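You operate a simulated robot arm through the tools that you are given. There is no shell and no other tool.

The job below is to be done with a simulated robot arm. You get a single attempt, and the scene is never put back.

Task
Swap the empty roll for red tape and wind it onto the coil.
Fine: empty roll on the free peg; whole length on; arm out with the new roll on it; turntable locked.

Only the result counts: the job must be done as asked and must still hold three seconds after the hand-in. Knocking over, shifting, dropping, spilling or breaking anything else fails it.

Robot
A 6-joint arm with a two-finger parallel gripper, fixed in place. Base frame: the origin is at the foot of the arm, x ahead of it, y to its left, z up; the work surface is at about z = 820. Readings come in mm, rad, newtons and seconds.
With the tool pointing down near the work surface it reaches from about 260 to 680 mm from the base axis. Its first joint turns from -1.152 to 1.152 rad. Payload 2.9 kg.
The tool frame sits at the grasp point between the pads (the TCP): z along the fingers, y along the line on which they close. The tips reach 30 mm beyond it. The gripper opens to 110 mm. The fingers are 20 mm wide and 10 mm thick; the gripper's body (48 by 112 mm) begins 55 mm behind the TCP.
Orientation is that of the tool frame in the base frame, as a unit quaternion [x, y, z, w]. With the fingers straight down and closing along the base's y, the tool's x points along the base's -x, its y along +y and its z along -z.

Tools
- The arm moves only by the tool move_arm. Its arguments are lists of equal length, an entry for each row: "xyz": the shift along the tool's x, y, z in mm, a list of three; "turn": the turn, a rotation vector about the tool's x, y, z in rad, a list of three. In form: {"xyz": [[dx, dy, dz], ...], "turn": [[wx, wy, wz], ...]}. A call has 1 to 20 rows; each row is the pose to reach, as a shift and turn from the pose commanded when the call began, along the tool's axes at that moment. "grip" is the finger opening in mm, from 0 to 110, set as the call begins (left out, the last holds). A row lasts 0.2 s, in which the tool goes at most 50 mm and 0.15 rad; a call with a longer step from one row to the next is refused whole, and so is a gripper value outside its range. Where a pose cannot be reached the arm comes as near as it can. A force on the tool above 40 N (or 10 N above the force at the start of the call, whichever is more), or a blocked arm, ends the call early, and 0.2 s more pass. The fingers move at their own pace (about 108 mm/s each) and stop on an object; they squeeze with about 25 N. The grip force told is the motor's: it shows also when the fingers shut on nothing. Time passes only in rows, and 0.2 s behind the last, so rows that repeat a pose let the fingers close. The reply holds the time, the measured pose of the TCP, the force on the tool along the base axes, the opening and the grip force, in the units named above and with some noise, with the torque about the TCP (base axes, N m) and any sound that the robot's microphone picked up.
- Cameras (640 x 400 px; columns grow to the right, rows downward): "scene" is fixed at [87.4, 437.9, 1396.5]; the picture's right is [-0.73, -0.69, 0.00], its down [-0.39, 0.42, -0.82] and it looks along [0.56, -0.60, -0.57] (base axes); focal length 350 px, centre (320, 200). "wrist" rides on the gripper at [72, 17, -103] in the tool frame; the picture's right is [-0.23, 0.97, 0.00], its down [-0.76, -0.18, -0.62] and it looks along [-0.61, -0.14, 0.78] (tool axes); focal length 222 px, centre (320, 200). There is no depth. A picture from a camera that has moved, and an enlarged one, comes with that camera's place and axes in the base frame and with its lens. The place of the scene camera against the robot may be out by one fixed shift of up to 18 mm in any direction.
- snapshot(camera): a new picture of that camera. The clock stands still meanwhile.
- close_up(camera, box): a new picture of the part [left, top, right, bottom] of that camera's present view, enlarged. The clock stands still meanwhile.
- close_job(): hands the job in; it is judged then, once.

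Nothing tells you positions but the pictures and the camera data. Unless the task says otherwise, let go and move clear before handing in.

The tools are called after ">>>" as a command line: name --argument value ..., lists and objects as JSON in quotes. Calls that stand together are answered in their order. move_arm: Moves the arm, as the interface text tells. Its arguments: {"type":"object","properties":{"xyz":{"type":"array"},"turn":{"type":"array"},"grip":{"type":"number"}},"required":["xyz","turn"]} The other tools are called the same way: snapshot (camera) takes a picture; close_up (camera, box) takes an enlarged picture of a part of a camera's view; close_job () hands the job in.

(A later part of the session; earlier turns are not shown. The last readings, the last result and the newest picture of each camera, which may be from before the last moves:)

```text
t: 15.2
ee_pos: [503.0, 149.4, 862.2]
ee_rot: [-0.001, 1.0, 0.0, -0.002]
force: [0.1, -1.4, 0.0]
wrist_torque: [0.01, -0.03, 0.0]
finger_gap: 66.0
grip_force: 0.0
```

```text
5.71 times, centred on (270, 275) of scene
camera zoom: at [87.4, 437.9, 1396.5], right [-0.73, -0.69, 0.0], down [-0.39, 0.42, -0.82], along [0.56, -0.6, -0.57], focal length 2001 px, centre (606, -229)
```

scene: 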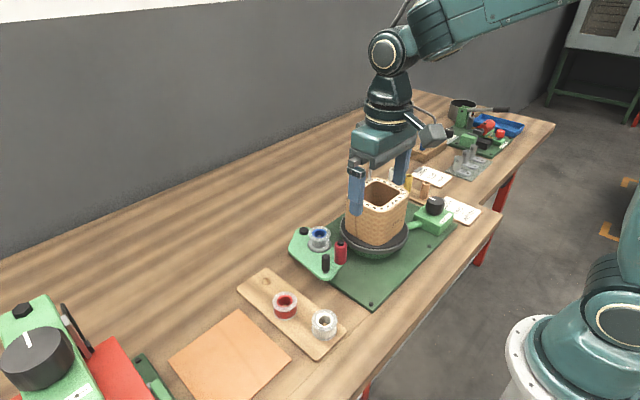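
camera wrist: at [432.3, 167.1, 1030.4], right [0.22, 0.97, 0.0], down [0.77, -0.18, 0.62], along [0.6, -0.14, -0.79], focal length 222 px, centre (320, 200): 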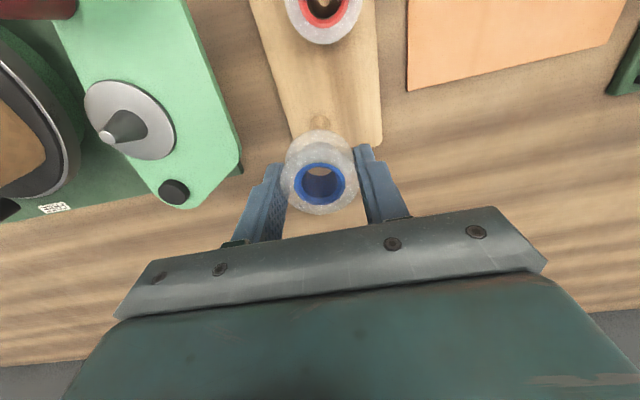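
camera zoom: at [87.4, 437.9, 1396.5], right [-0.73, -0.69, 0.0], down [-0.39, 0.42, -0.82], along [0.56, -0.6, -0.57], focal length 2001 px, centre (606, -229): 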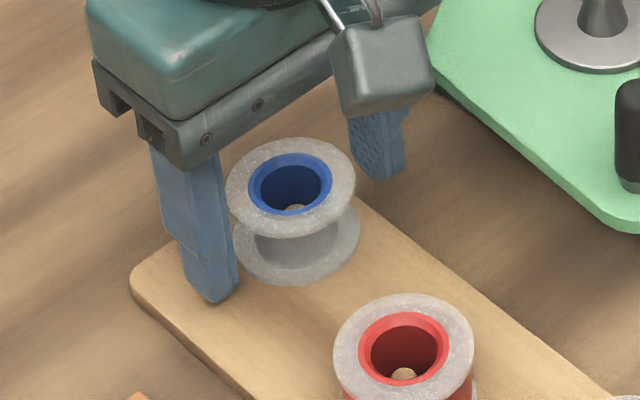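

The empty roll sits freely on the free peg. Next I'll rise and move over the red roll near (421, 172).

>>> move_arm --xyz '[[0, 0, -25], [0, 0, -60], [30, 8, -70], [60, 16, -70], [82, 22.6, -70], [82, 22.6, -70]]' --turn '[[0, 0, 0], [0, 0, 0], [0, 0, 0], [0, 0, 0], [0, 0, 0], [0, 0, 0]]' --grip 72

>>> snapshot --camera "wrist"

>>> close_up --camera "wrist" --box '[250, 80, 390, 220]'

>>> close_up --camera "scene" --box '[220, 230, 360, 350]'

```text
t: 16.6
ee_pos: [420.6, 171.7, 934.1]
ee_rot: [-0.001, 1.0, 0.001, -0.002]
force: [0.0, -0.6, 0.3]
wrist_torque: [-0.01, 0.04, 0.02]
finger_gap: 71.8
grip_force: 0.0
```

```text
taken
camera wrist: at [348.6, 189.2, 1038.3], right [0.22, 0.97, 0.0], down [0.76, -0.18, 0.62], along [0.6, -0.14, -0.78], focal length 222 px, centre (320, 200)
```

wrist: 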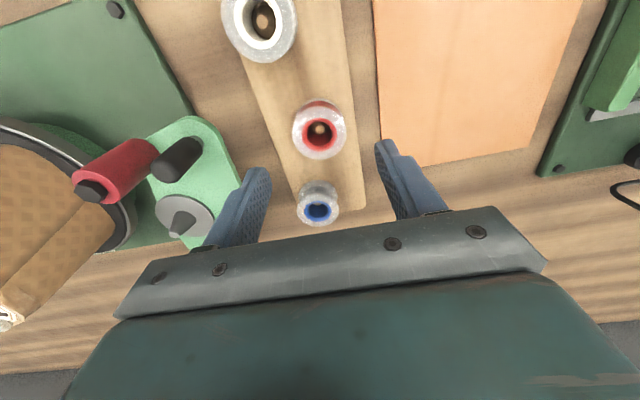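

```text
2.86 times, centred on (320, 150) of wrist
camera zoom: at [348.6, 189.2, 1038.3], right [0.22, 0.97, 0.0], down [0.76, -0.18, 0.62], along [0.6, -0.14, -0.78], focal length 635 px, centre (320, 343)
```

zoom: 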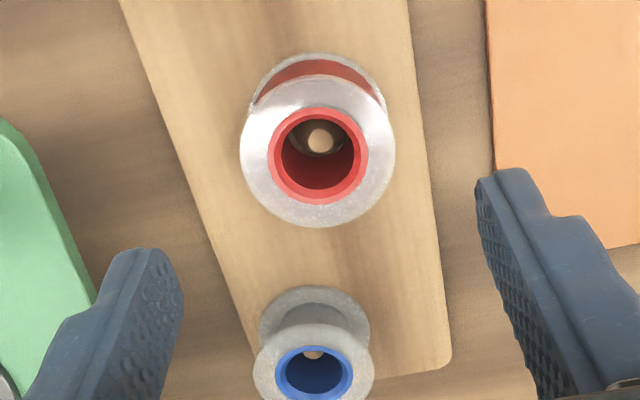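

```text
3.33 times, centred on (290, 290) of scene
camera zoom: at [87.4, 437.9, 1396.5], right [-0.73, -0.69, 0.0], down [-0.39, 0.42, -0.82], along [0.56, -0.6, -0.57], focal length 1167 px, centre (420, -100)
```

zoom: 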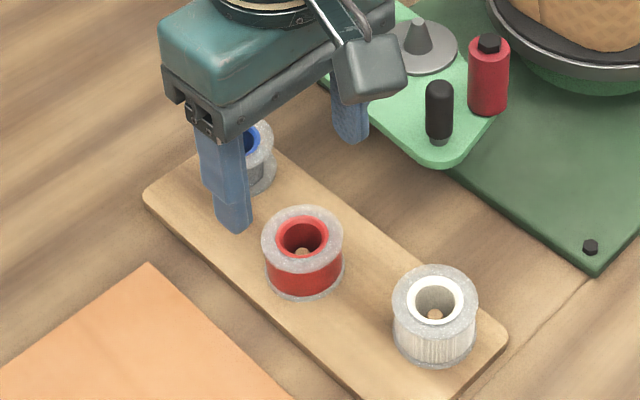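

The tool is centred over the red roll to within 1 mm. Going down around it.

>>> move_arm --xyz '[[0.4, 0, 25], [0.4, 0, 48], [0.4, 0, 64], [0.4, 0, 72], [0.4, 0, 72]]' --turn '[[0, 0, 0], [0, 0, 0], [0, 0, 0], [0, 0, 0], [0, 0, 0]]' --grip 72

>>> close_up --camera "wrist" --box '[250, 80, 390, 220]'

>>> close_up --camera "scene" --box '[230, 240, 350, 340]'

```text
t: 17.8
ee_pos: [420.1, 173.5, 861.2]
ee_rot: [-0.001, 1.0, 0.0, -0.003]
force: [0.8, 0.6, -0.6]
wrist_torque: [-0.01, -0.03, -0.02]
finger_gap: 72.0
grip_force: 0.0
```

```text
2.86 times, centred on (320, 150) of wrist
camera zoom: at [349.0, 189.9, 966.5], right [0.22, 0.97, 0.0], down [0.76, -0.18, 0.62], along [0.6, -0.14, -0.78], focal length 635 px, centre (320, 343)
```

zoom: 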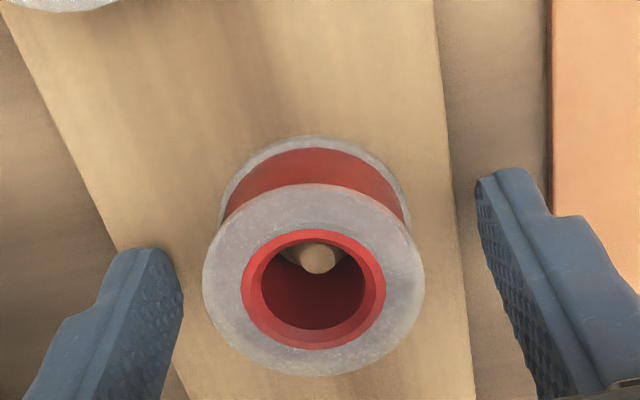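

```text
4.00 times, centred on (290, 290) of scene
camera zoom: at [87.4, 437.9, 1396.5], right [-0.73, -0.69, 0.0], down [-0.39, 0.42, -0.82], along [0.56, -0.6, -0.57], focal length 1401 px, centre (440, -160)
```

zoom: 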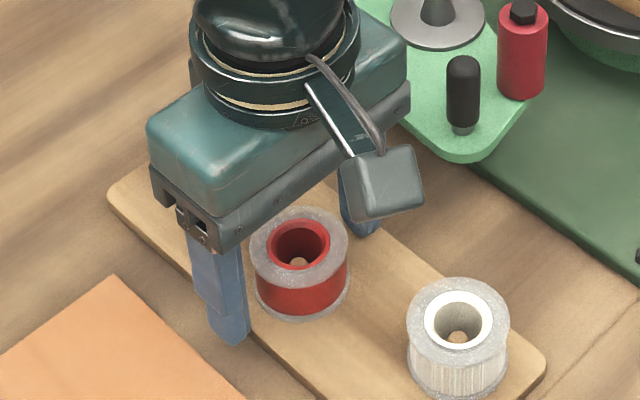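

Closing on the red roll, then lifting it.

>>> move_arm --xyz '[[0, -1, 0], [0, -1, 0], [0, -1, 0]]' --turn '[[0, 0, 0], [0, 0, 0], [0, 0, 0]]' --grip 30

>>> close_up --camera "wrist" --box '[250, 80, 390, 220]'

```text
t: 18.6
ee_pos: [420.6, 171.4, 860.8]
ee_rot: [-0.001, 1.0, 0.0, -0.002]
force: [-0.7, 1.2, 1.8]
wrist_torque: [0.1, -0.01, 0.01]
finger_gap: 44.6
grip_force: 25.0
```

```text
2.86 times, centred on (320, 150) of wrist
camera zoom: at [349.5, 189.1, 966.4], right [0.22, 0.97, 0.0], down [0.76, -0.18, 0.62], along [0.6, -0.14, -0.78], focal length 635 px, centre (320, 343)
```

zoom: 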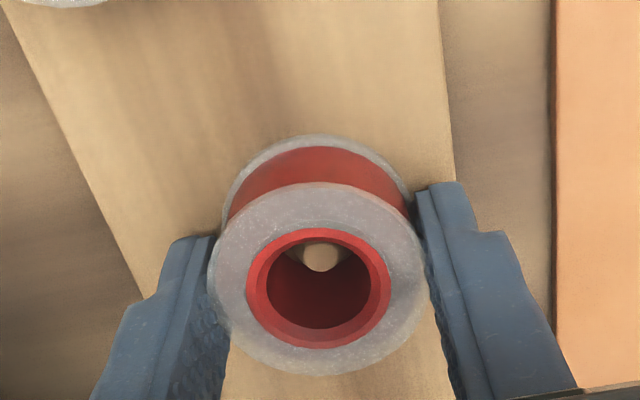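

The red roll is held (44.6 mm gap). I'll lift it and carry it over to the swing-arm spindle at (454.6, 40.8).

>>> move_arm --xyz '[[0, 0, -10], [0, 0, -45], [0, 0, -85], [0, 0, -119], [-9, -32, -119], [-18, -65, -119], [-27, -98, -119], [-34, -130.6, -119], [-34, -130.6, -119]]' --turn '[[0, 0, 0], [0, 0, 0], [0, 0, 0], [0, 0, 0], [0, 0, 0], [0, 0, 0], [0, 0, 0], [0, 0, 0], [0, 0, 0]]'

>>> snapshot --camera "wrist"

>>> close_up --camera "wrist" --box '[250, 80, 390, 220]'

>>> close_up --camera "scene" --box '[220, 180, 380, 340]'

```text
t: 20.6
ee_pos: [454.3, 41.1, 978.6]
ee_rot: [-0.002, 1.0, 0.002, -0.003]
force: [-0.2, -0.3, -0.8]
wrist_torque: [0.02, -0.01, 0.01]
finger_gap: 44.5
grip_force: 24.9
```

```text
taken
camera wrist: at [382.2, 58.8, 1083.8], right [0.22, 0.97, 0.0], down [0.76, -0.18, 0.62], along [0.6, -0.14, -0.78], focal length 222 px, centre (320, 200)
```

wrist: 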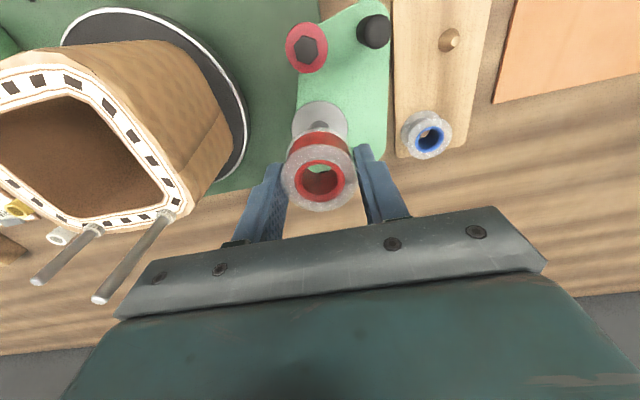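

```text
2.86 times, centred on (320, 150) of wrist
camera zoom: at [382.2, 58.8, 1083.8], right [0.22, 0.97, 0.0], down [0.76, -0.18, 0.62], along [0.6, -0.14, -0.78], focal length 635 px, centre (320, 343)
```

zoom: 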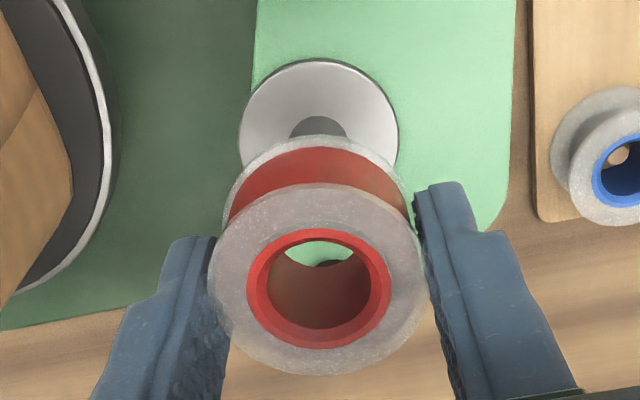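

```text
2.50 times, centred on (300, 260) of scene
camera zoom: at [87.4, 437.9, 1396.5], right [-0.73, -0.69, 0.0], down [-0.39, 0.42, -0.82], along [0.56, -0.6, -0.57], focal length 876 px, centre (370, 50)
```

zoom: 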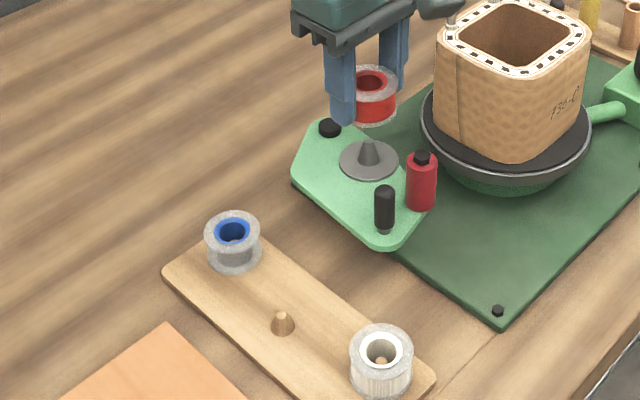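

The red roll is centred over the spindle. I'll lower it partway onto the cone and check.

>>> move_arm --xyz '[[-0.3, 0, 20], [-0.3, 0, 36], [-0.3, 0, 45], [-0.3, 0, 48], [-0.3, 0, 48]]' --turn '[[0, 0, 0], [0, 0, 0], [0, 0, 0], [0, 0, 0], [0, 0, 0]]'

>>> close_up --camera "scene" --box '[280, 200, 360, 270]'

>>> close_up --camera "wrist" --box '[285, 130, 355, 190]'

```text
t: 21.8
ee_pos: [456.1, 41.7, 930.4]
ee_rot: [-0.001, 1.0, 0.001, -0.003]
force: [-0.7, -0.5, -0.9]
wrist_torque: [-0.03, -0.02, 0.03]
finger_gap: 44.5
grip_force: 25.4
```

```text
5.71 times, centred on (320, 235) of scene
camera zoom: at [87.4, 437.9, 1396.5], right [-0.73, -0.69, 0.0], down [-0.39, 0.42, -0.82], along [0.56, -0.6, -0.57], focal length 2001 px, centre (320, 0)
```

zoom: 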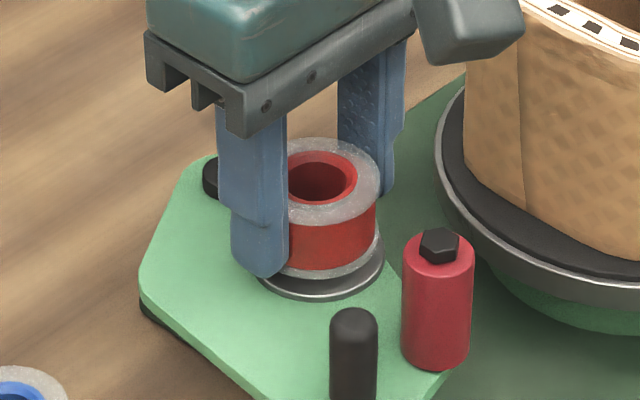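

```text
6.67 times, centred on (320, 160) of wrist
camera zoom: at [383.4, 58.4, 1036.0], right [0.22, 0.97, 0.0], down [0.77, -0.18, 0.62], along [0.6, -0.14, -0.79], focal length 1481 px, centre (320, 467)
```

zoom: 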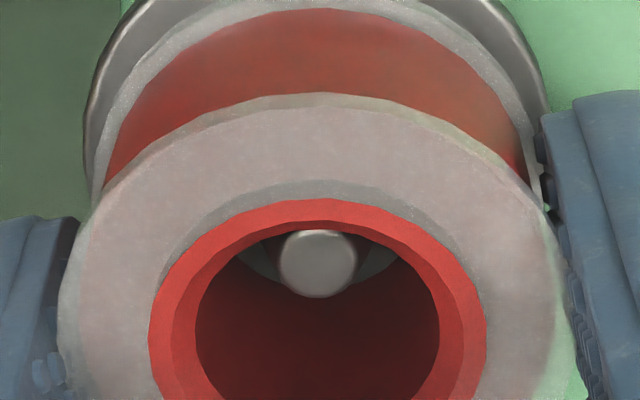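

The cone is inside the bore and the roll hovers a few millimetres above the disc. I'll ease it down.

>>> move_arm --xyz '[[0.8, 0, 1.5], [0.8, 0, 3], [0.8, 0, 4.5], [0.8, 0, 4.5]]' --turn '[[0, 0, 0], [0, 0, 0], [0, 0, 0], [0, 0, 0]]'

>>> close_up --camera "scene" --box '[290, 210, 350, 260]'

>>> close_up --camera "wrist" --box '[285, 130, 355, 190]'

```text
t: 22.8
ee_pos: [454.8, 40.5, 926.5]
ee_rot: [-0.001, 1.0, 0.0, -0.003]
force: [-1.1, -0.2, -0.5]
wrist_torque: [0.01, 0.02, 0.01]
finger_gap: 44.5
grip_force: 24.5
```

```text
8.00 times, centred on (320, 235) of scene
camera zoom: at [87.4, 437.9, 1396.5], right [-0.73, -0.69, 0.0], down [-0.39, 0.42, -0.82], along [0.56, -0.6, -0.57], focal length 2802 px, centre (320, -80)
```

zoom: 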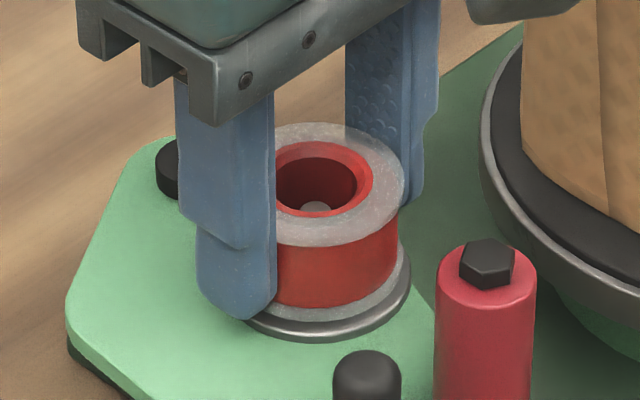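

```text
6.67 times, centred on (320, 160) of wrist
camera zoom: at [383.5, 58.0, 1032.3], right [0.22, 0.97, 0.0], down [0.77, -0.18, 0.62], along [0.6, -0.14, -0.79], focal length 1481 px, centre (320, 467)
```

zoom: 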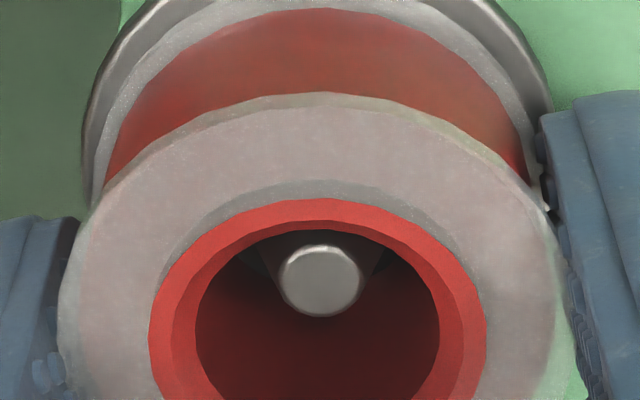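

There's still no contact, with about 1–2 mm left. I'll lower a touch more.

>>> move_arm --xyz '[[0, 0, 0.8], [0, 0, 1.6], [0, 0, 2.2], [0, 0, 2.2]]' --turn '[[0, 0, 0], [0, 0, 0], [0, 0, 0], [0, 0, 0]]'

>>> close_up --camera "scene" --box '[290, 210, 350, 260]'

```text
t: 23.8
ee_pos: [456.7, 41.5, 923.8]
ee_rot: [-0.002, 1.0, -0.001, -0.002]
force: [-1.3, -0.5, 5.5]
wrist_torque: [-0.06, 0.07, -0.02]
finger_gap: 44.3
grip_force: 24.7
```

```text
8.00 times, centred on (320, 235) of scene
camera zoom: at [87.3, 437.9, 1396.5], right [-0.73, -0.69, 0.0], down [-0.39, 0.42, -0.82], along [0.56, -0.6, -0.57], focal length 2802 px, centre (320, -80)
```

zoom: 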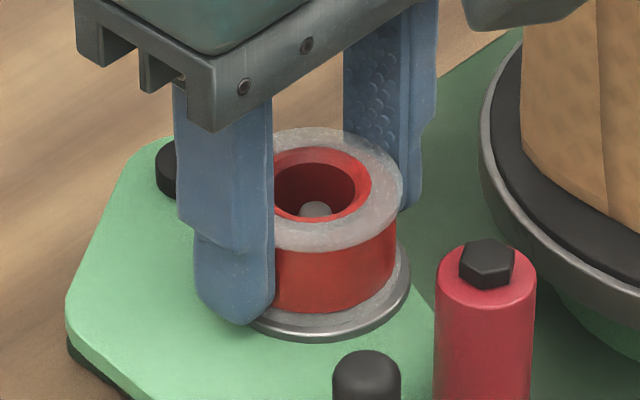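

Light contact (5.5 N), so the roll is resting on the disc. Opening the fingers to 66 mm.

>>> move_arm --xyz '[[0, 0, -0.3], [0, 0, -0.3], [0, 0, -0.3]]' --turn '[[0, 0, 0], [0, 0, 0], [0, 0, 0]]' --grip 66

>>> close_up --camera "scene" --box '[290, 210, 350, 260]'

>>> close_up --camera "wrist" --box '[250, 80, 390, 220]'

```text
t: 24.6
ee_pos: [455.2, 40.2, 924.9]
ee_rot: [-0.001, 1.0, 0.0, -0.003]
force: [0.2, 0.3, -0.5]
wrist_torque: [-0.03, 0.02, 0.03]
finger_gap: 65.9
grip_force: 0.1
```

```text
8.00 times, centred on (320, 235) of scene
camera zoom: at [87.4, 437.9, 1396.5], right [-0.73, -0.69, 0.0], down [-0.39, 0.42, -0.82], along [0.56, -0.6, -0.57], focal length 2802 px, centre (320, -80)
```

zoom: 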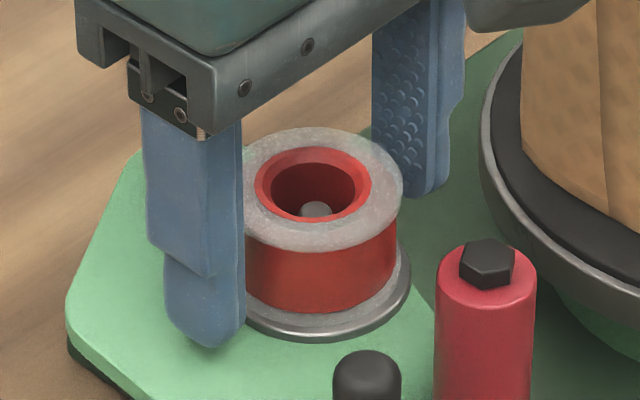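

```text
2.86 times, centred on (320, 150) of wrist
camera zoom: at [383.5, 58.4, 1030.4], right [0.22, 0.97, 0.0], down [0.77, -0.18, 0.62], along [0.6, -0.14, -0.79], focal length 635 px, centre (320, 343)
```

zoom: 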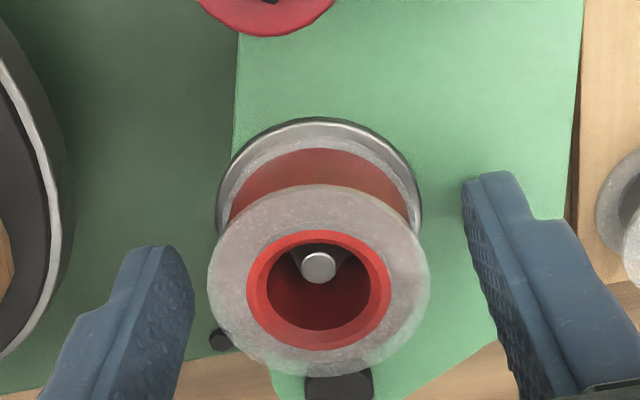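

The red roll is seated on the spindle and released. I'll go up, cross above the coil's lead pins (tips near z 1028), and look down at the lock lever.

>>> move_arm --xyz '[[0, 0, -30], [0, 0, -75], [0, 0, -120], [0, 0, -167], [-6, -44, -167], [-12, -88, -167], [-18, -132, -167], [-24, -176, -167], [-30, -220, -167], [-37, -264, -167], [-37, -264, -167]]' --turn '[[0, 0, 0], [0, 0, 0], [0, 0, 0], [0, 0, 0], [0, 0, 0], [0, 0, 0], [0, 0, 0], [0, 0, 0], [0, 0, 0], [0, 0, 0], [0, 0, 0]]' --grip 66

>>> snapshot --camera "wrist"

>>> close_up --camera "wrist" --box '[250, 50, 410, 170]'

>>> snapshot --camera "scene"

```text
t: 27.0
ee_pos: [492.3, -225.0, 1089.9]
ee_rot: [-0.002, 1.0, 0.001, -0.003]
force: [-0.1, 0.6, -0.8]
wrist_torque: [0.02, 0.0, -0.01]
finger_gap: 66.0
grip_force: 0.0
```

```text
taken
camera wrist: at [420.0, -208.0, 1195.4], right [0.22, 0.97, 0.0], down [0.77, -0.18, 0.62], along [0.6, -0.14, -0.79], focal length 222 px, centre (320, 200)
```

wrist: 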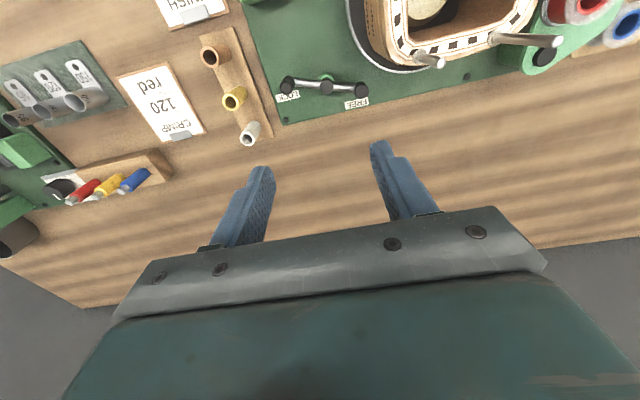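

```text
3.33 times, centred on (330, 110) of wrist
camera zoom: at [420.0, -208.0, 1195.4], right [0.22, 0.97, 0.0], down [0.77, -0.18, 0.62], along [0.6, -0.14, -0.79], focal length 740 px, centre (287, 500)
```

zoom: 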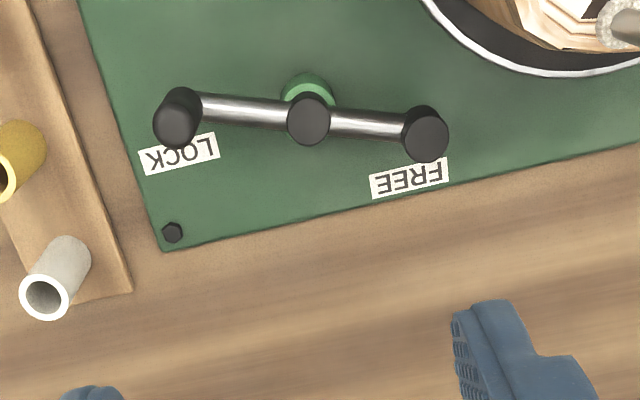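

```text
taken
```

scene: 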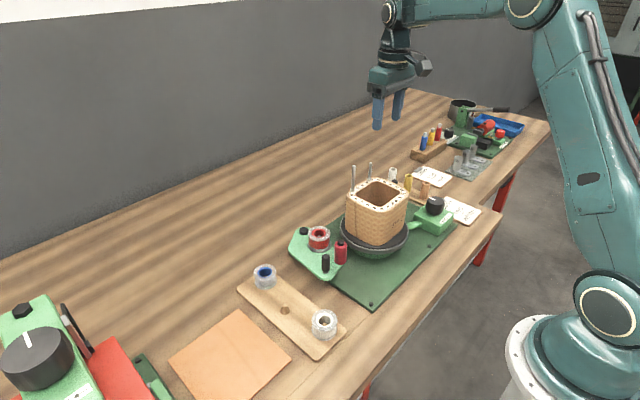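

The lever is near pivot (484, −214.5). I need a closer look to tell whether it's locked or free.

>>> close_up --camera "wrist" --box '[278, 65, 378, 125]'

>>> close_up --camera "scene" --box '[380, 165, 430, 200]'

>>> close_up --camera "scene" --box '[410, 185, 470, 235]'

```text
6.40 times, centred on (328, 95) of wrist
camera zoom: at [420.0, -208.0, 1195.4], right [0.22, 0.97, 0.0], down [0.77, -0.18, 0.62], along [0.6, -0.14, -0.79], focal length 1422 px, centre (269, 872)
```

zoom: 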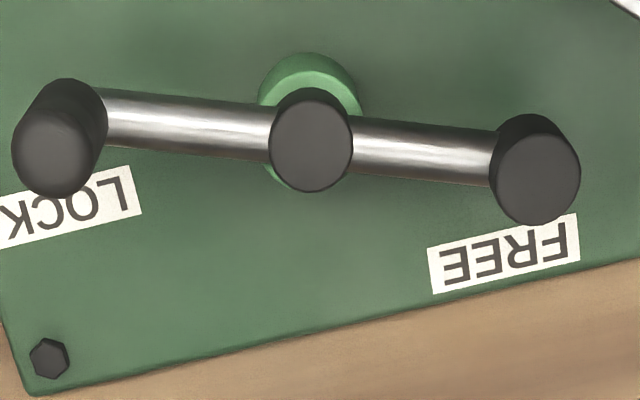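

```text
11.43 times, centred on (405, 182) of scene
camera zoom: at [87.4, 437.8, 1396.5], right [-0.73, -0.69, 0.0], down [-0.39, 0.42, -0.82], along [0.56, -0.6, -0.57], focal length 4002 px, centre (-651, 400)
```

zoom: 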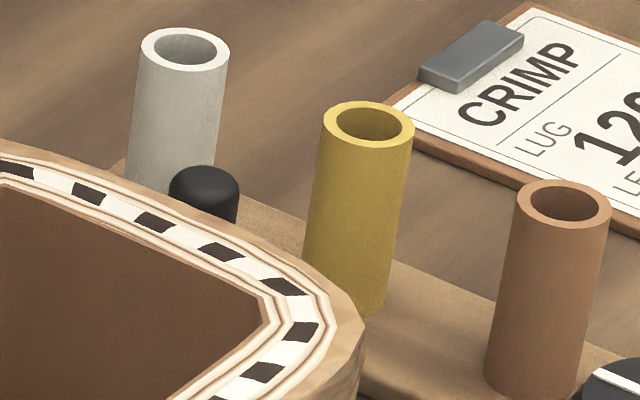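

```text
8.00 times, centred on (440, 210) of scene
camera zoom: at [87.4, 437.8, 1396.5], right [-0.73, -0.69, 0.0], down [-0.39, 0.42, -0.82], along [0.56, -0.6, -0.57], focal length 2802 px, centre (-640, 120)
```

zoom: 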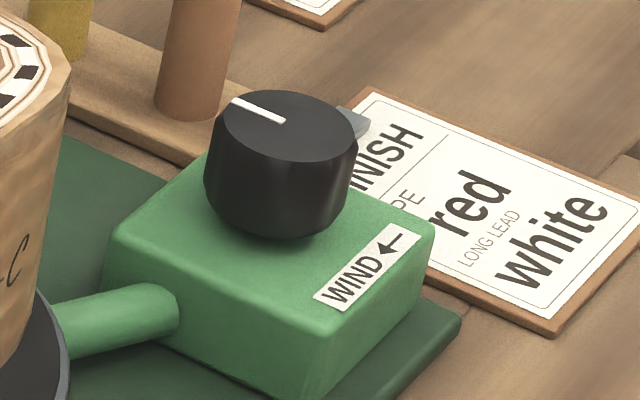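

The lever is horizontal, with a tall handle on the LOCK-label side and a short knob on the FREE side. I'll go lower and get a more oblique view to read its state.

>>> move_arm --xyz '[[10, -12, 35], [20, -25, 70], [30, -35, 105], [30, -35, 105]]' --turn '[[0, 0, 0], [0, 0, 0], [0, 0, 0], [0, 0, 0]]' --grip 66

>>> snapshot --camera "wrist"

>>> close_up --camera "wrist" --box '[250, 60, 430, 180]'

```text
t: 28.0
ee_pos: [462.6, -257.4, 985.4]
ee_rot: [-0.003, 1.0, 0.0, -0.003]
force: [-0.9, 0.2, 0.9]
wrist_torque: [0.0, -0.02, 0.0]
finger_gap: 66.0
grip_force: 0.1
```

```text
taken
camera wrist: at [389.9, -240.8, 1090.4], right [0.22, 0.97, 0.0], down [0.76, -0.18, 0.62], along [0.6, -0.14, -0.78], focal length 222 px, centre (320, 200)
```

wrist: 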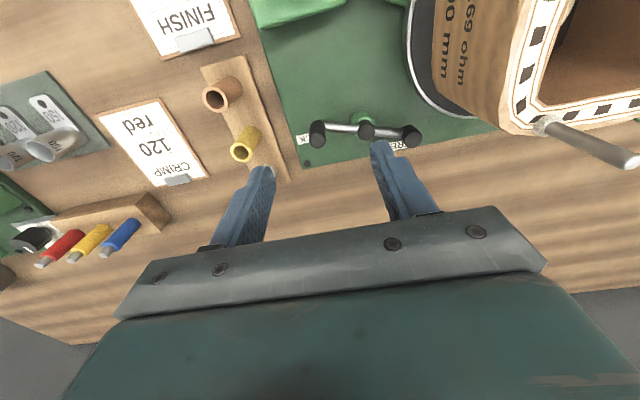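

```text
3.33 times, centred on (340, 120) of wrist
camera zoom: at [389.9, -240.8, 1090.4], right [0.22, 0.97, 0.0], down [0.76, -0.18, 0.62], along [0.6, -0.14, -0.78], focal length 740 px, centre (253, 467)
```

zoom: 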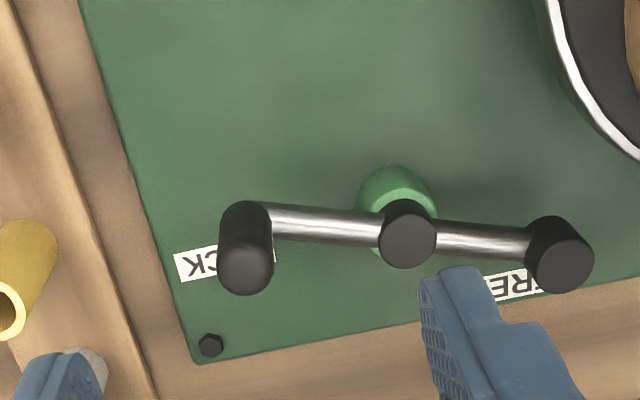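

The handle is at the LOCK label, so the turntable is probably locked now. I'll turn the tool 90° so the camera side faces away from the coil, then test the lever.

>>> move_arm --xyz '[[0, 0, 0], [0, 0, 0], [0, 0, 0], [0, 0, 0], [0, 0, 0], [0, 0, 0], [0, 0, 0], [0, 0, 0], [0, 0, 0], [0, 0, 0], [0, 0, 0], [0, 0, 0]]' --turn '[[0, 0, -0.14], [0, 0, -0.28], [0, 0, -0.42], [0, 0, -0.56], [0, 0, -0.7], [0, 0, -0.84], [0, 0, -0.98], [0, 0, -1.12], [0, 0, -1.26], [0, 0, -1.4], [0, 0, -1.54], [0, 0, -1.571]]' --grip 50

>>> snapshot --camera "wrist"

>>> snapshot --camera "scene"

```text
t: 30.6
ee_pos: [463.0, -258.9, 987.6]
ee_rot: [0.709, -0.705, -0.003, 0.001]
force: [0.0, 0.0, 0.0]
wrist_torque: [-0.03, 0.0, 0.0]
finger_gap: 50.0
grip_force: 0.1
```

```text
taken
camera wrist: at [447.4, -329.9, 1092.2], right [-0.97, 0.22, 0.0], down [0.18, 0.76, 0.62], along [0.13, 0.61, -0.78], focal length 222 px, centre (320, 200)
```

wrist: 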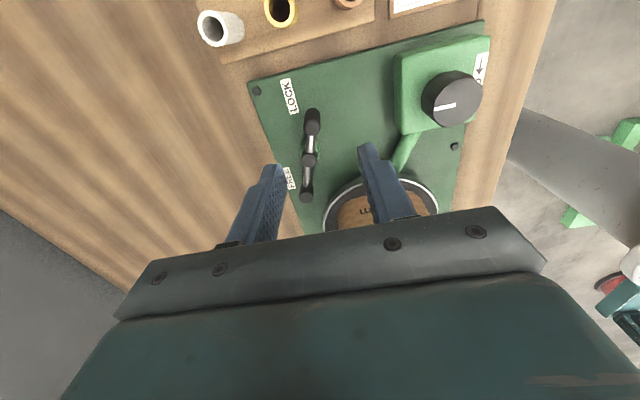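

```text
taken
```

scene: 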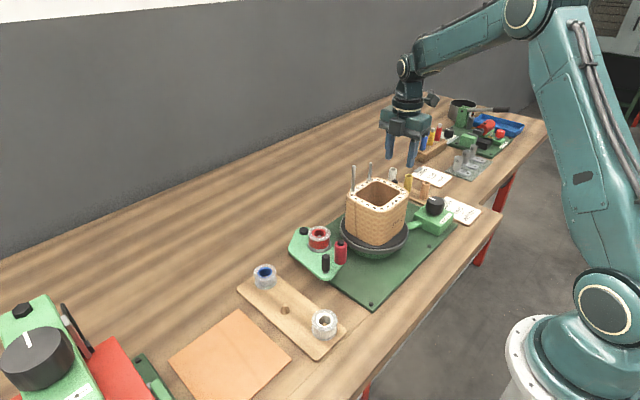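

>>> close_up --camera "wrist" --box '[250, 70, 380, 220]'

>>> close_up --camera "wrist" --box '[380, 20, 500, 160]'

```text
2.67 times, centred on (315, 145) of wrist
camera zoom: at [447.4, -329.9, 1092.2], right [-0.97, 0.22, 0.0], down [0.18, 0.76, 0.62], along [0.13, 0.61, -0.78], focal length 592 px, centre (333, 347)
```

zoom: 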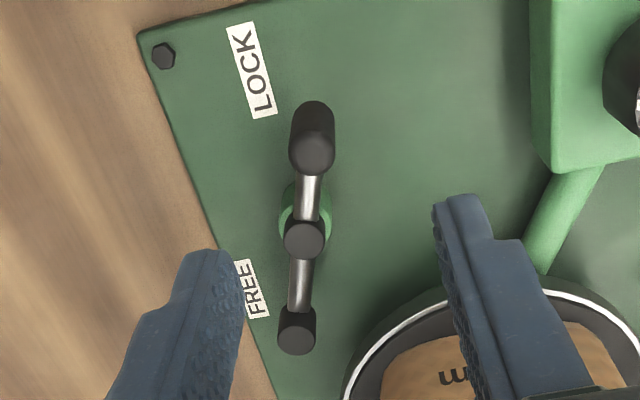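

```text
2.86 times, centred on (440, 90) of wrist
camera zoom: at [447.4, -329.9, 1092.2], right [-0.97, 0.22, 0.0], down [0.18, 0.76, 0.62], along [0.13, 0.61, -0.78], focal length 635 px, centre (-23, 514)
```

zoom: 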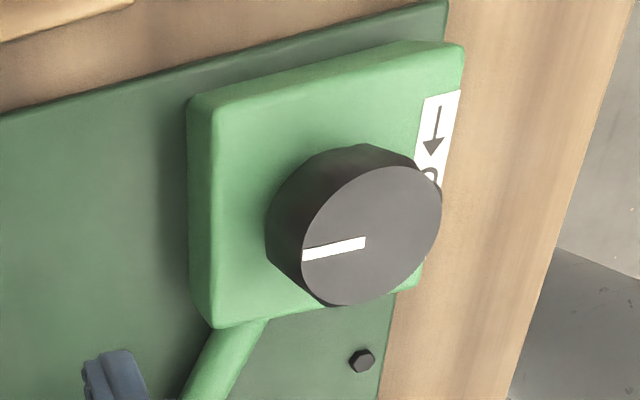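

The lever handle top is at (470, −262, 898), the pivot at (484, −215). I'll lower the open fingers around the handle, keeping the tips above the rod.

>>> move_arm --xyz '[[1.5, -3.5, 30], [3, -7, 55], [3, -7, 75], [3, -7, 82], [3, -7, 82]]' --turn '[[0, 0, 0], [0, 0, 0], [0, 0, 0], [0, 0, 0], [0, 0, 0]]' --grip 50

>>> snapshot --camera "wrist"

>>> close_up --camera "wrist" --box '[240, 70, 400, 230]'

```text
t: 31.8
ee_pos: [468.2, -262.6, 905.3]
ee_rot: [0.709, -0.705, -0.002, 0.002]
force: [-0.6, 0.4, 0.1]
wrist_torque: [0.02, -0.02, 0.02]
finger_gap: 49.9
grip_force: 0.1
```

```text
taken
camera wrist: at [452.9, -332.7, 1009.8], right [-0.97, 0.22, 0.0], down [0.18, 0.76, 0.62], along [0.14, 0.61, -0.78], focal length 222 px, centre (320, 200)
```

wrist: 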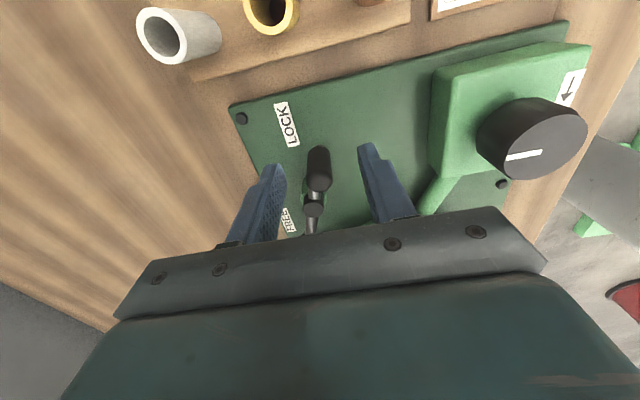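

```text
2.50 times, centred on (320, 150) of wrist
camera zoom: at [452.9, -332.7, 1009.8], right [-0.97, 0.22, 0.0], down [0.18, 0.76, 0.62], along [0.14, 0.61, -0.78], focal length 555 px, centre (320, 325)
```

zoom: 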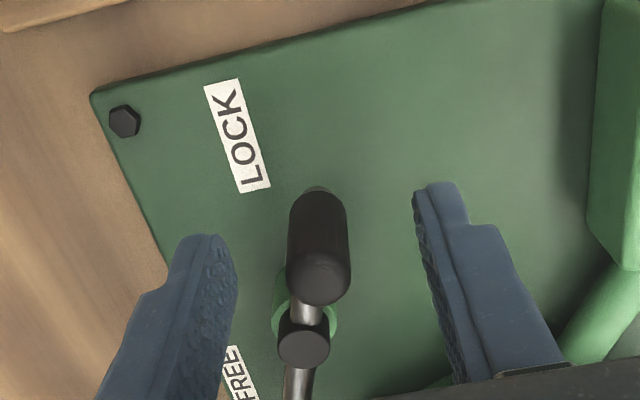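

The handle stands between the fingers. Closing on it.

>>> move_arm --xyz '[[0, 0, 0], [0, 0, 0], [0, 0, 0]]' --turn '[[0, 0, 0], [0, 0, 0], [0, 0, 0]]' --grip 5

>>> close_up --camera "wrist" --box '[240, 70, 400, 230]'

```text
t: 32.6
ee_pos: [468.5, -261.0, 904.1]
ee_rot: [0.708, -0.706, -0.002, 0.001]
force: [0.5, -0.2, -2.9]
wrist_torque: [0.02, -0.8, 0.0]
finger_gap: 15.7
grip_force: 45.4
```

```text
2.50 times, centred on (320, 150) of wrist
camera zoom: at [453.0, -332.7, 1009.9], right [-0.97, 0.22, 0.0], down [0.18, 0.76, 0.62], along [0.14, 0.61, -0.78], focal length 555 px, centre (320, 325)
```

zoom: 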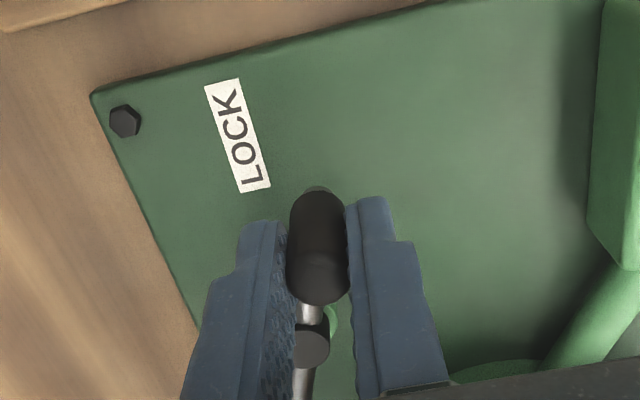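

Gripped (15.7 mm). I'll test the lever with a small swing toward +x to see if it gives.

>>> move_arm --xyz '[[0.5, -2, 0], [1, -4, 0], [1.3, -6, 0], [1.3, -6, 0]]' --turn '[[0, 0, 0], [0, 0, 0], [0, 0, 0], [0, 0, 0]]'

>>> close_up --camera "wrist" --box '[240, 70, 400, 230]'

```text
t: 33.6
ee_pos: [475.9, -262.9, 905.8]
ee_rot: [0.708, -0.707, -0.002, 0.001]
force: [-5.0, -3.5, -6.1]
wrist_torque: [0.6, -0.71, 0.16]
finger_gap: 15.4
grip_force: 44.9
```

```text
2.50 times, centred on (320, 150) of wrist
camera zoom: at [459.2, -335.2, 1009.9], right [-0.97, 0.23, 0.01], down [0.18, 0.76, 0.62], along [0.14, 0.61, -0.78], focal length 555 px, centre (320, 325)
```

zoom: 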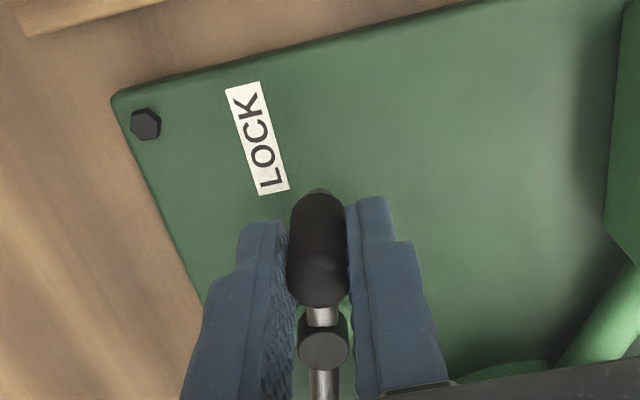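

The lever moves easily toward +x. I'll go back and test the other direction to find the end stop.

>>> move_arm --xyz '[[-0.5, 3, 0], [-1.3, 6, 0], [-2, 9, 0], [-3, 12, 0], [-3, 12, 0]]' --turn '[[0, 0, 0], [0, 0, 0], [0, 0, 0], [0, 0, 0], [0, 0, 0]]'

>>> close_up --camera "wrist" --box '[240, 70, 400, 230]'

```text
t: 34.6
ee_pos: [469.9, -262.4, 906.5]
ee_rot: [0.71, -0.705, 0.005, -0.001]
force: [11.6, -5.0, -8.4]
wrist_torque: [0.23, 0.73, 0.03]
finger_gap: 15.8
grip_force: 44.6
stopped in row 5: the force on the tool passed its limit at 42 N (the readings are from after the stop); the commanded pose is now the measured one
```

```text
2.50 times, centred on (320, 150) of wrist
camera zoom: at [451.8, -332.1, 1010.4], right [-0.98, 0.22, -0.01], down [0.17, 0.77, 0.62], along [0.14, 0.6, -0.78], focal length 555 px, centre (320, 325)
```

zoom: 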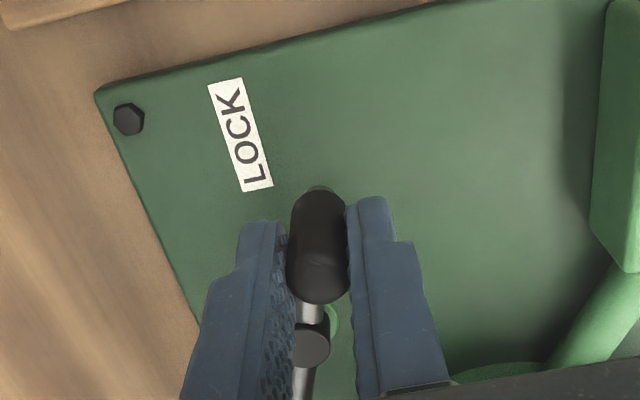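

The lever is against its end stop at the LOCK side, so it is locked now and FREE lies the other way, around +x. I'll swing the handle along its arc in stages.

>>> move_arm --xyz '[[1.7, -8.2, 0], [2.0, -16.5, 0], [0.9, -24.9, 0], [-1.7, -32.8, 0], [-1.7, -32.8, 0]]' --turn '[[0, 0, -0.087], [0, 0, -0.175], [0, 0, -0.262], [0, 0, -0.349], [0, 0, -0.349]]'

>>> snapshot --camera "wrist"

>>> close_up --camera "wrist" --box '[240, 70, 400, 230]'

```text
t: 35.8
ee_pos: [500.3, -260.5, 905.8]
ee_rot: [0.821, -0.571, 0.004, 0.0]
force: [-2.3, -14.9, -5.1]
wrist_torque: [0.15, 0.83, 0.3]
finger_gap: 15.5
grip_force: 44.8
```

```text
taken
camera wrist: at [509.3, -332.1, 1010.8], right [-0.99, -0.12, -0.01], down [-0.1, 0.78, 0.62], along [-0.07, 0.61, -0.79], focal length 222 px, centre (320, 200)
```

wrist: 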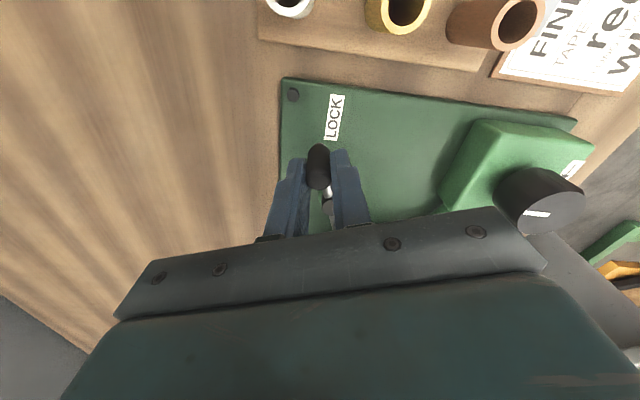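

```text
2.50 times, centred on (320, 150) of wrist
camera zoom: at [509.3, -332.1, 1010.8], right [-0.99, -0.12, -0.01], down [-0.1, 0.78, 0.62], along [-0.07, 0.61, -0.79], focal length 555 px, centre (320, 325)
```

zoom: 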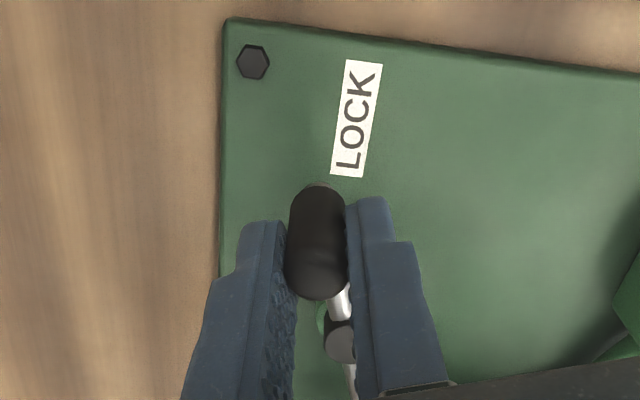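

The lever follows easily. Continuing the arc.

>>> move_arm --xyz '[[-0.1, -6.4, 0], [-2.2, -14.7, 0], [-5.8, -22.5, 0], [-10.7, -29.6, 0], [-16.7, -35.7, 0], [-16.7, -35.7, 0]]' --turn '[[0, 0, -0.08], [0, 0, -0.167], [0, 0, -0.255], [0, 0, -0.342], [0, 0, -0.43], [0, 0, -0.43]]'

>>> snapshot --camera "wrist"

>>> close_up --camera "wrist" --box '[240, 70, 400, 230]'

```text
t: 36.5
ee_pos: [509.6, -254.5, 905.4]
ee_rot: [0.866, -0.5, -0.001, 0.003]
force: [-10.3, -0.7, 5.9]
wrist_torque: [0.03, -0.79, 0.06]
finger_gap: 15.4
grip_force: 44.3
stopped in row 3: the force on the tool passed its limit at 50 N (the readings are from after the stop); the commanded pose is now the measured one
```

```text
taken
camera wrist: at [531.6, -324.2, 1010.5], right [-0.96, -0.29, 0.01], down [-0.22, 0.75, 0.62], along [-0.18, 0.59, -0.78], focal length 222 px, centre (320, 200)
```

wrist: 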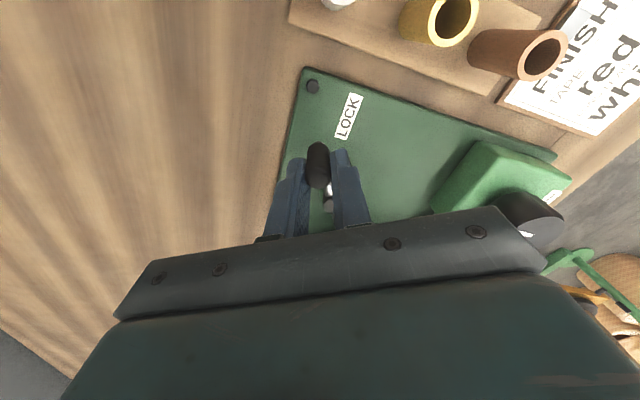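

```text
2.50 times, centred on (320, 150) of wrist
camera zoom: at [531.6, -324.2, 1010.5], right [-0.96, -0.29, 0.01], down [-0.22, 0.75, 0.62], along [-0.18, 0.59, -0.78], focal length 555 px, centre (320, 325)
```

zoom: 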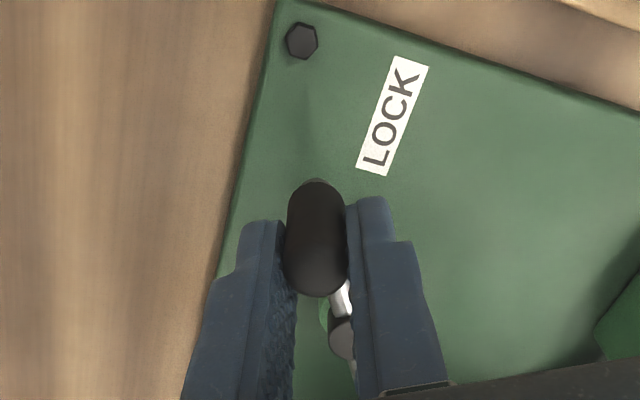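

The swing stopped after about 50° with a firm resistance. I'll push a little further along the tangent to confirm it's the end stop.

>>> move_arm --xyz '[[0.5, -2, 0], [0.5, -4, 0], [0.3, -6, 0], [0, -8, 0]]' --turn '[[0, 0, -0.02], [0, 0, -0.04], [0, 0, -0.06], [0, 0, -0.08]]'

>>> snapshot --camera "wrist"

>>> snapshot --camera "scene"

```text
t: 37.2
ee_pos: [508.7, -255.0, 905.6]
ee_rot: [0.874, -0.485, -0.006, 0.005]
force: [-10.3, 0.2, 5.2]
wrist_torque: [0.31, -0.95, 0.03]
finger_gap: 15.9
grip_force: 45.2
stopped in row 3: the force on the tool passed its limit at 43 N (the readings are from after the stop); the commanded pose is now the measured one
```

```text
taken
camera wrist: at [535.1, -323.7, 1010.1], right [-0.95, -0.32, 0.01], down [-0.24, 0.74, 0.62], along [-0.21, 0.59, -0.78], focal length 222 px, centre (320, 200)
```

wrist: 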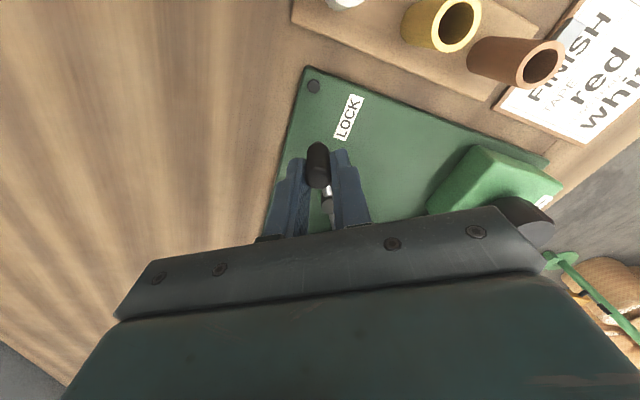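

```text
taken
```

scene: 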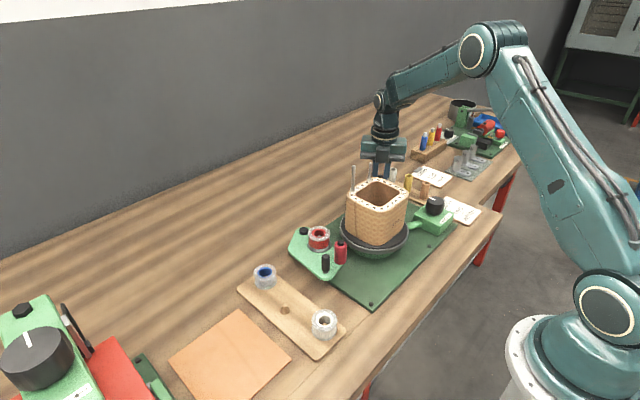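

There's a hard stop in both directions, about 50° apart. I'll release the handle here, rise, and look at what the lever's other end is doing near the turntable rim.

>>> move_arm --xyz '[[0, 0, 0], [0, 0, 0], [0, 0, -20], [0, 0, -55], [0, 0, -95], [0, 0, -95]]' --turn '[[0, 0, 0], [0, 0, 0], [0, 0, 0], [0, 0, 0], [0, 0, 0], [0, 0, 0]]' --grip 50

>>> snapshot --camera "wrist"

>>> close_up --camera "wrist" --box '[260, 80, 440, 230]'

```text
t: 38.6
ee_pos: [511.2, -254.9, 1001.2]
ee_rot: [0.875, -0.484, -0.004, 0.004]
force: [-0.3, 0.1, -0.1]
wrist_torque: [-0.01, 0.04, -0.02]
finger_gap: 49.8
grip_force: 0.1
```

```text
taken
camera wrist: at [537.2, -324.0, 1106.8], right [-0.95, -0.32, 0.01], down [-0.25, 0.74, 0.62], along [-0.21, 0.59, -0.78], focal length 222 px, centre (320, 200)
```

wrist: 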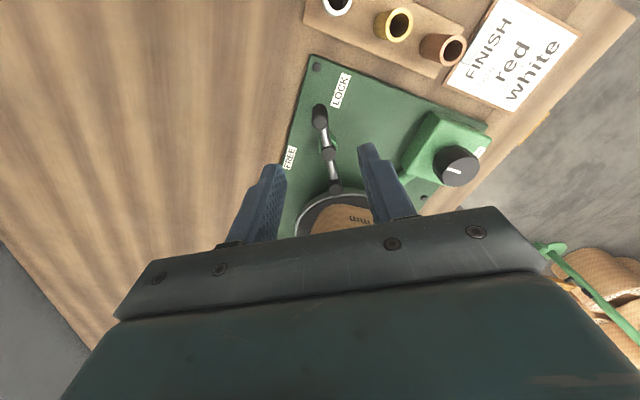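

```text
2.67 times, centred on (350, 155) of wrist
camera zoom: at [537.2, -324.0, 1106.8], right [-0.95, -0.32, 0.01], down [-0.25, 0.74, 0.62], along [-0.21, 0.59, -0.78], focal length 592 px, centre (240, 320)
```

zoom: 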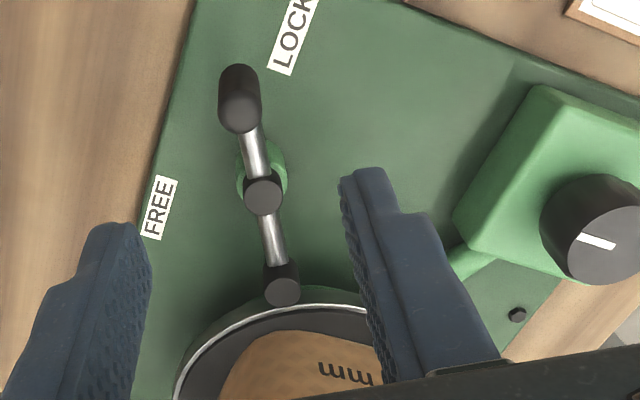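

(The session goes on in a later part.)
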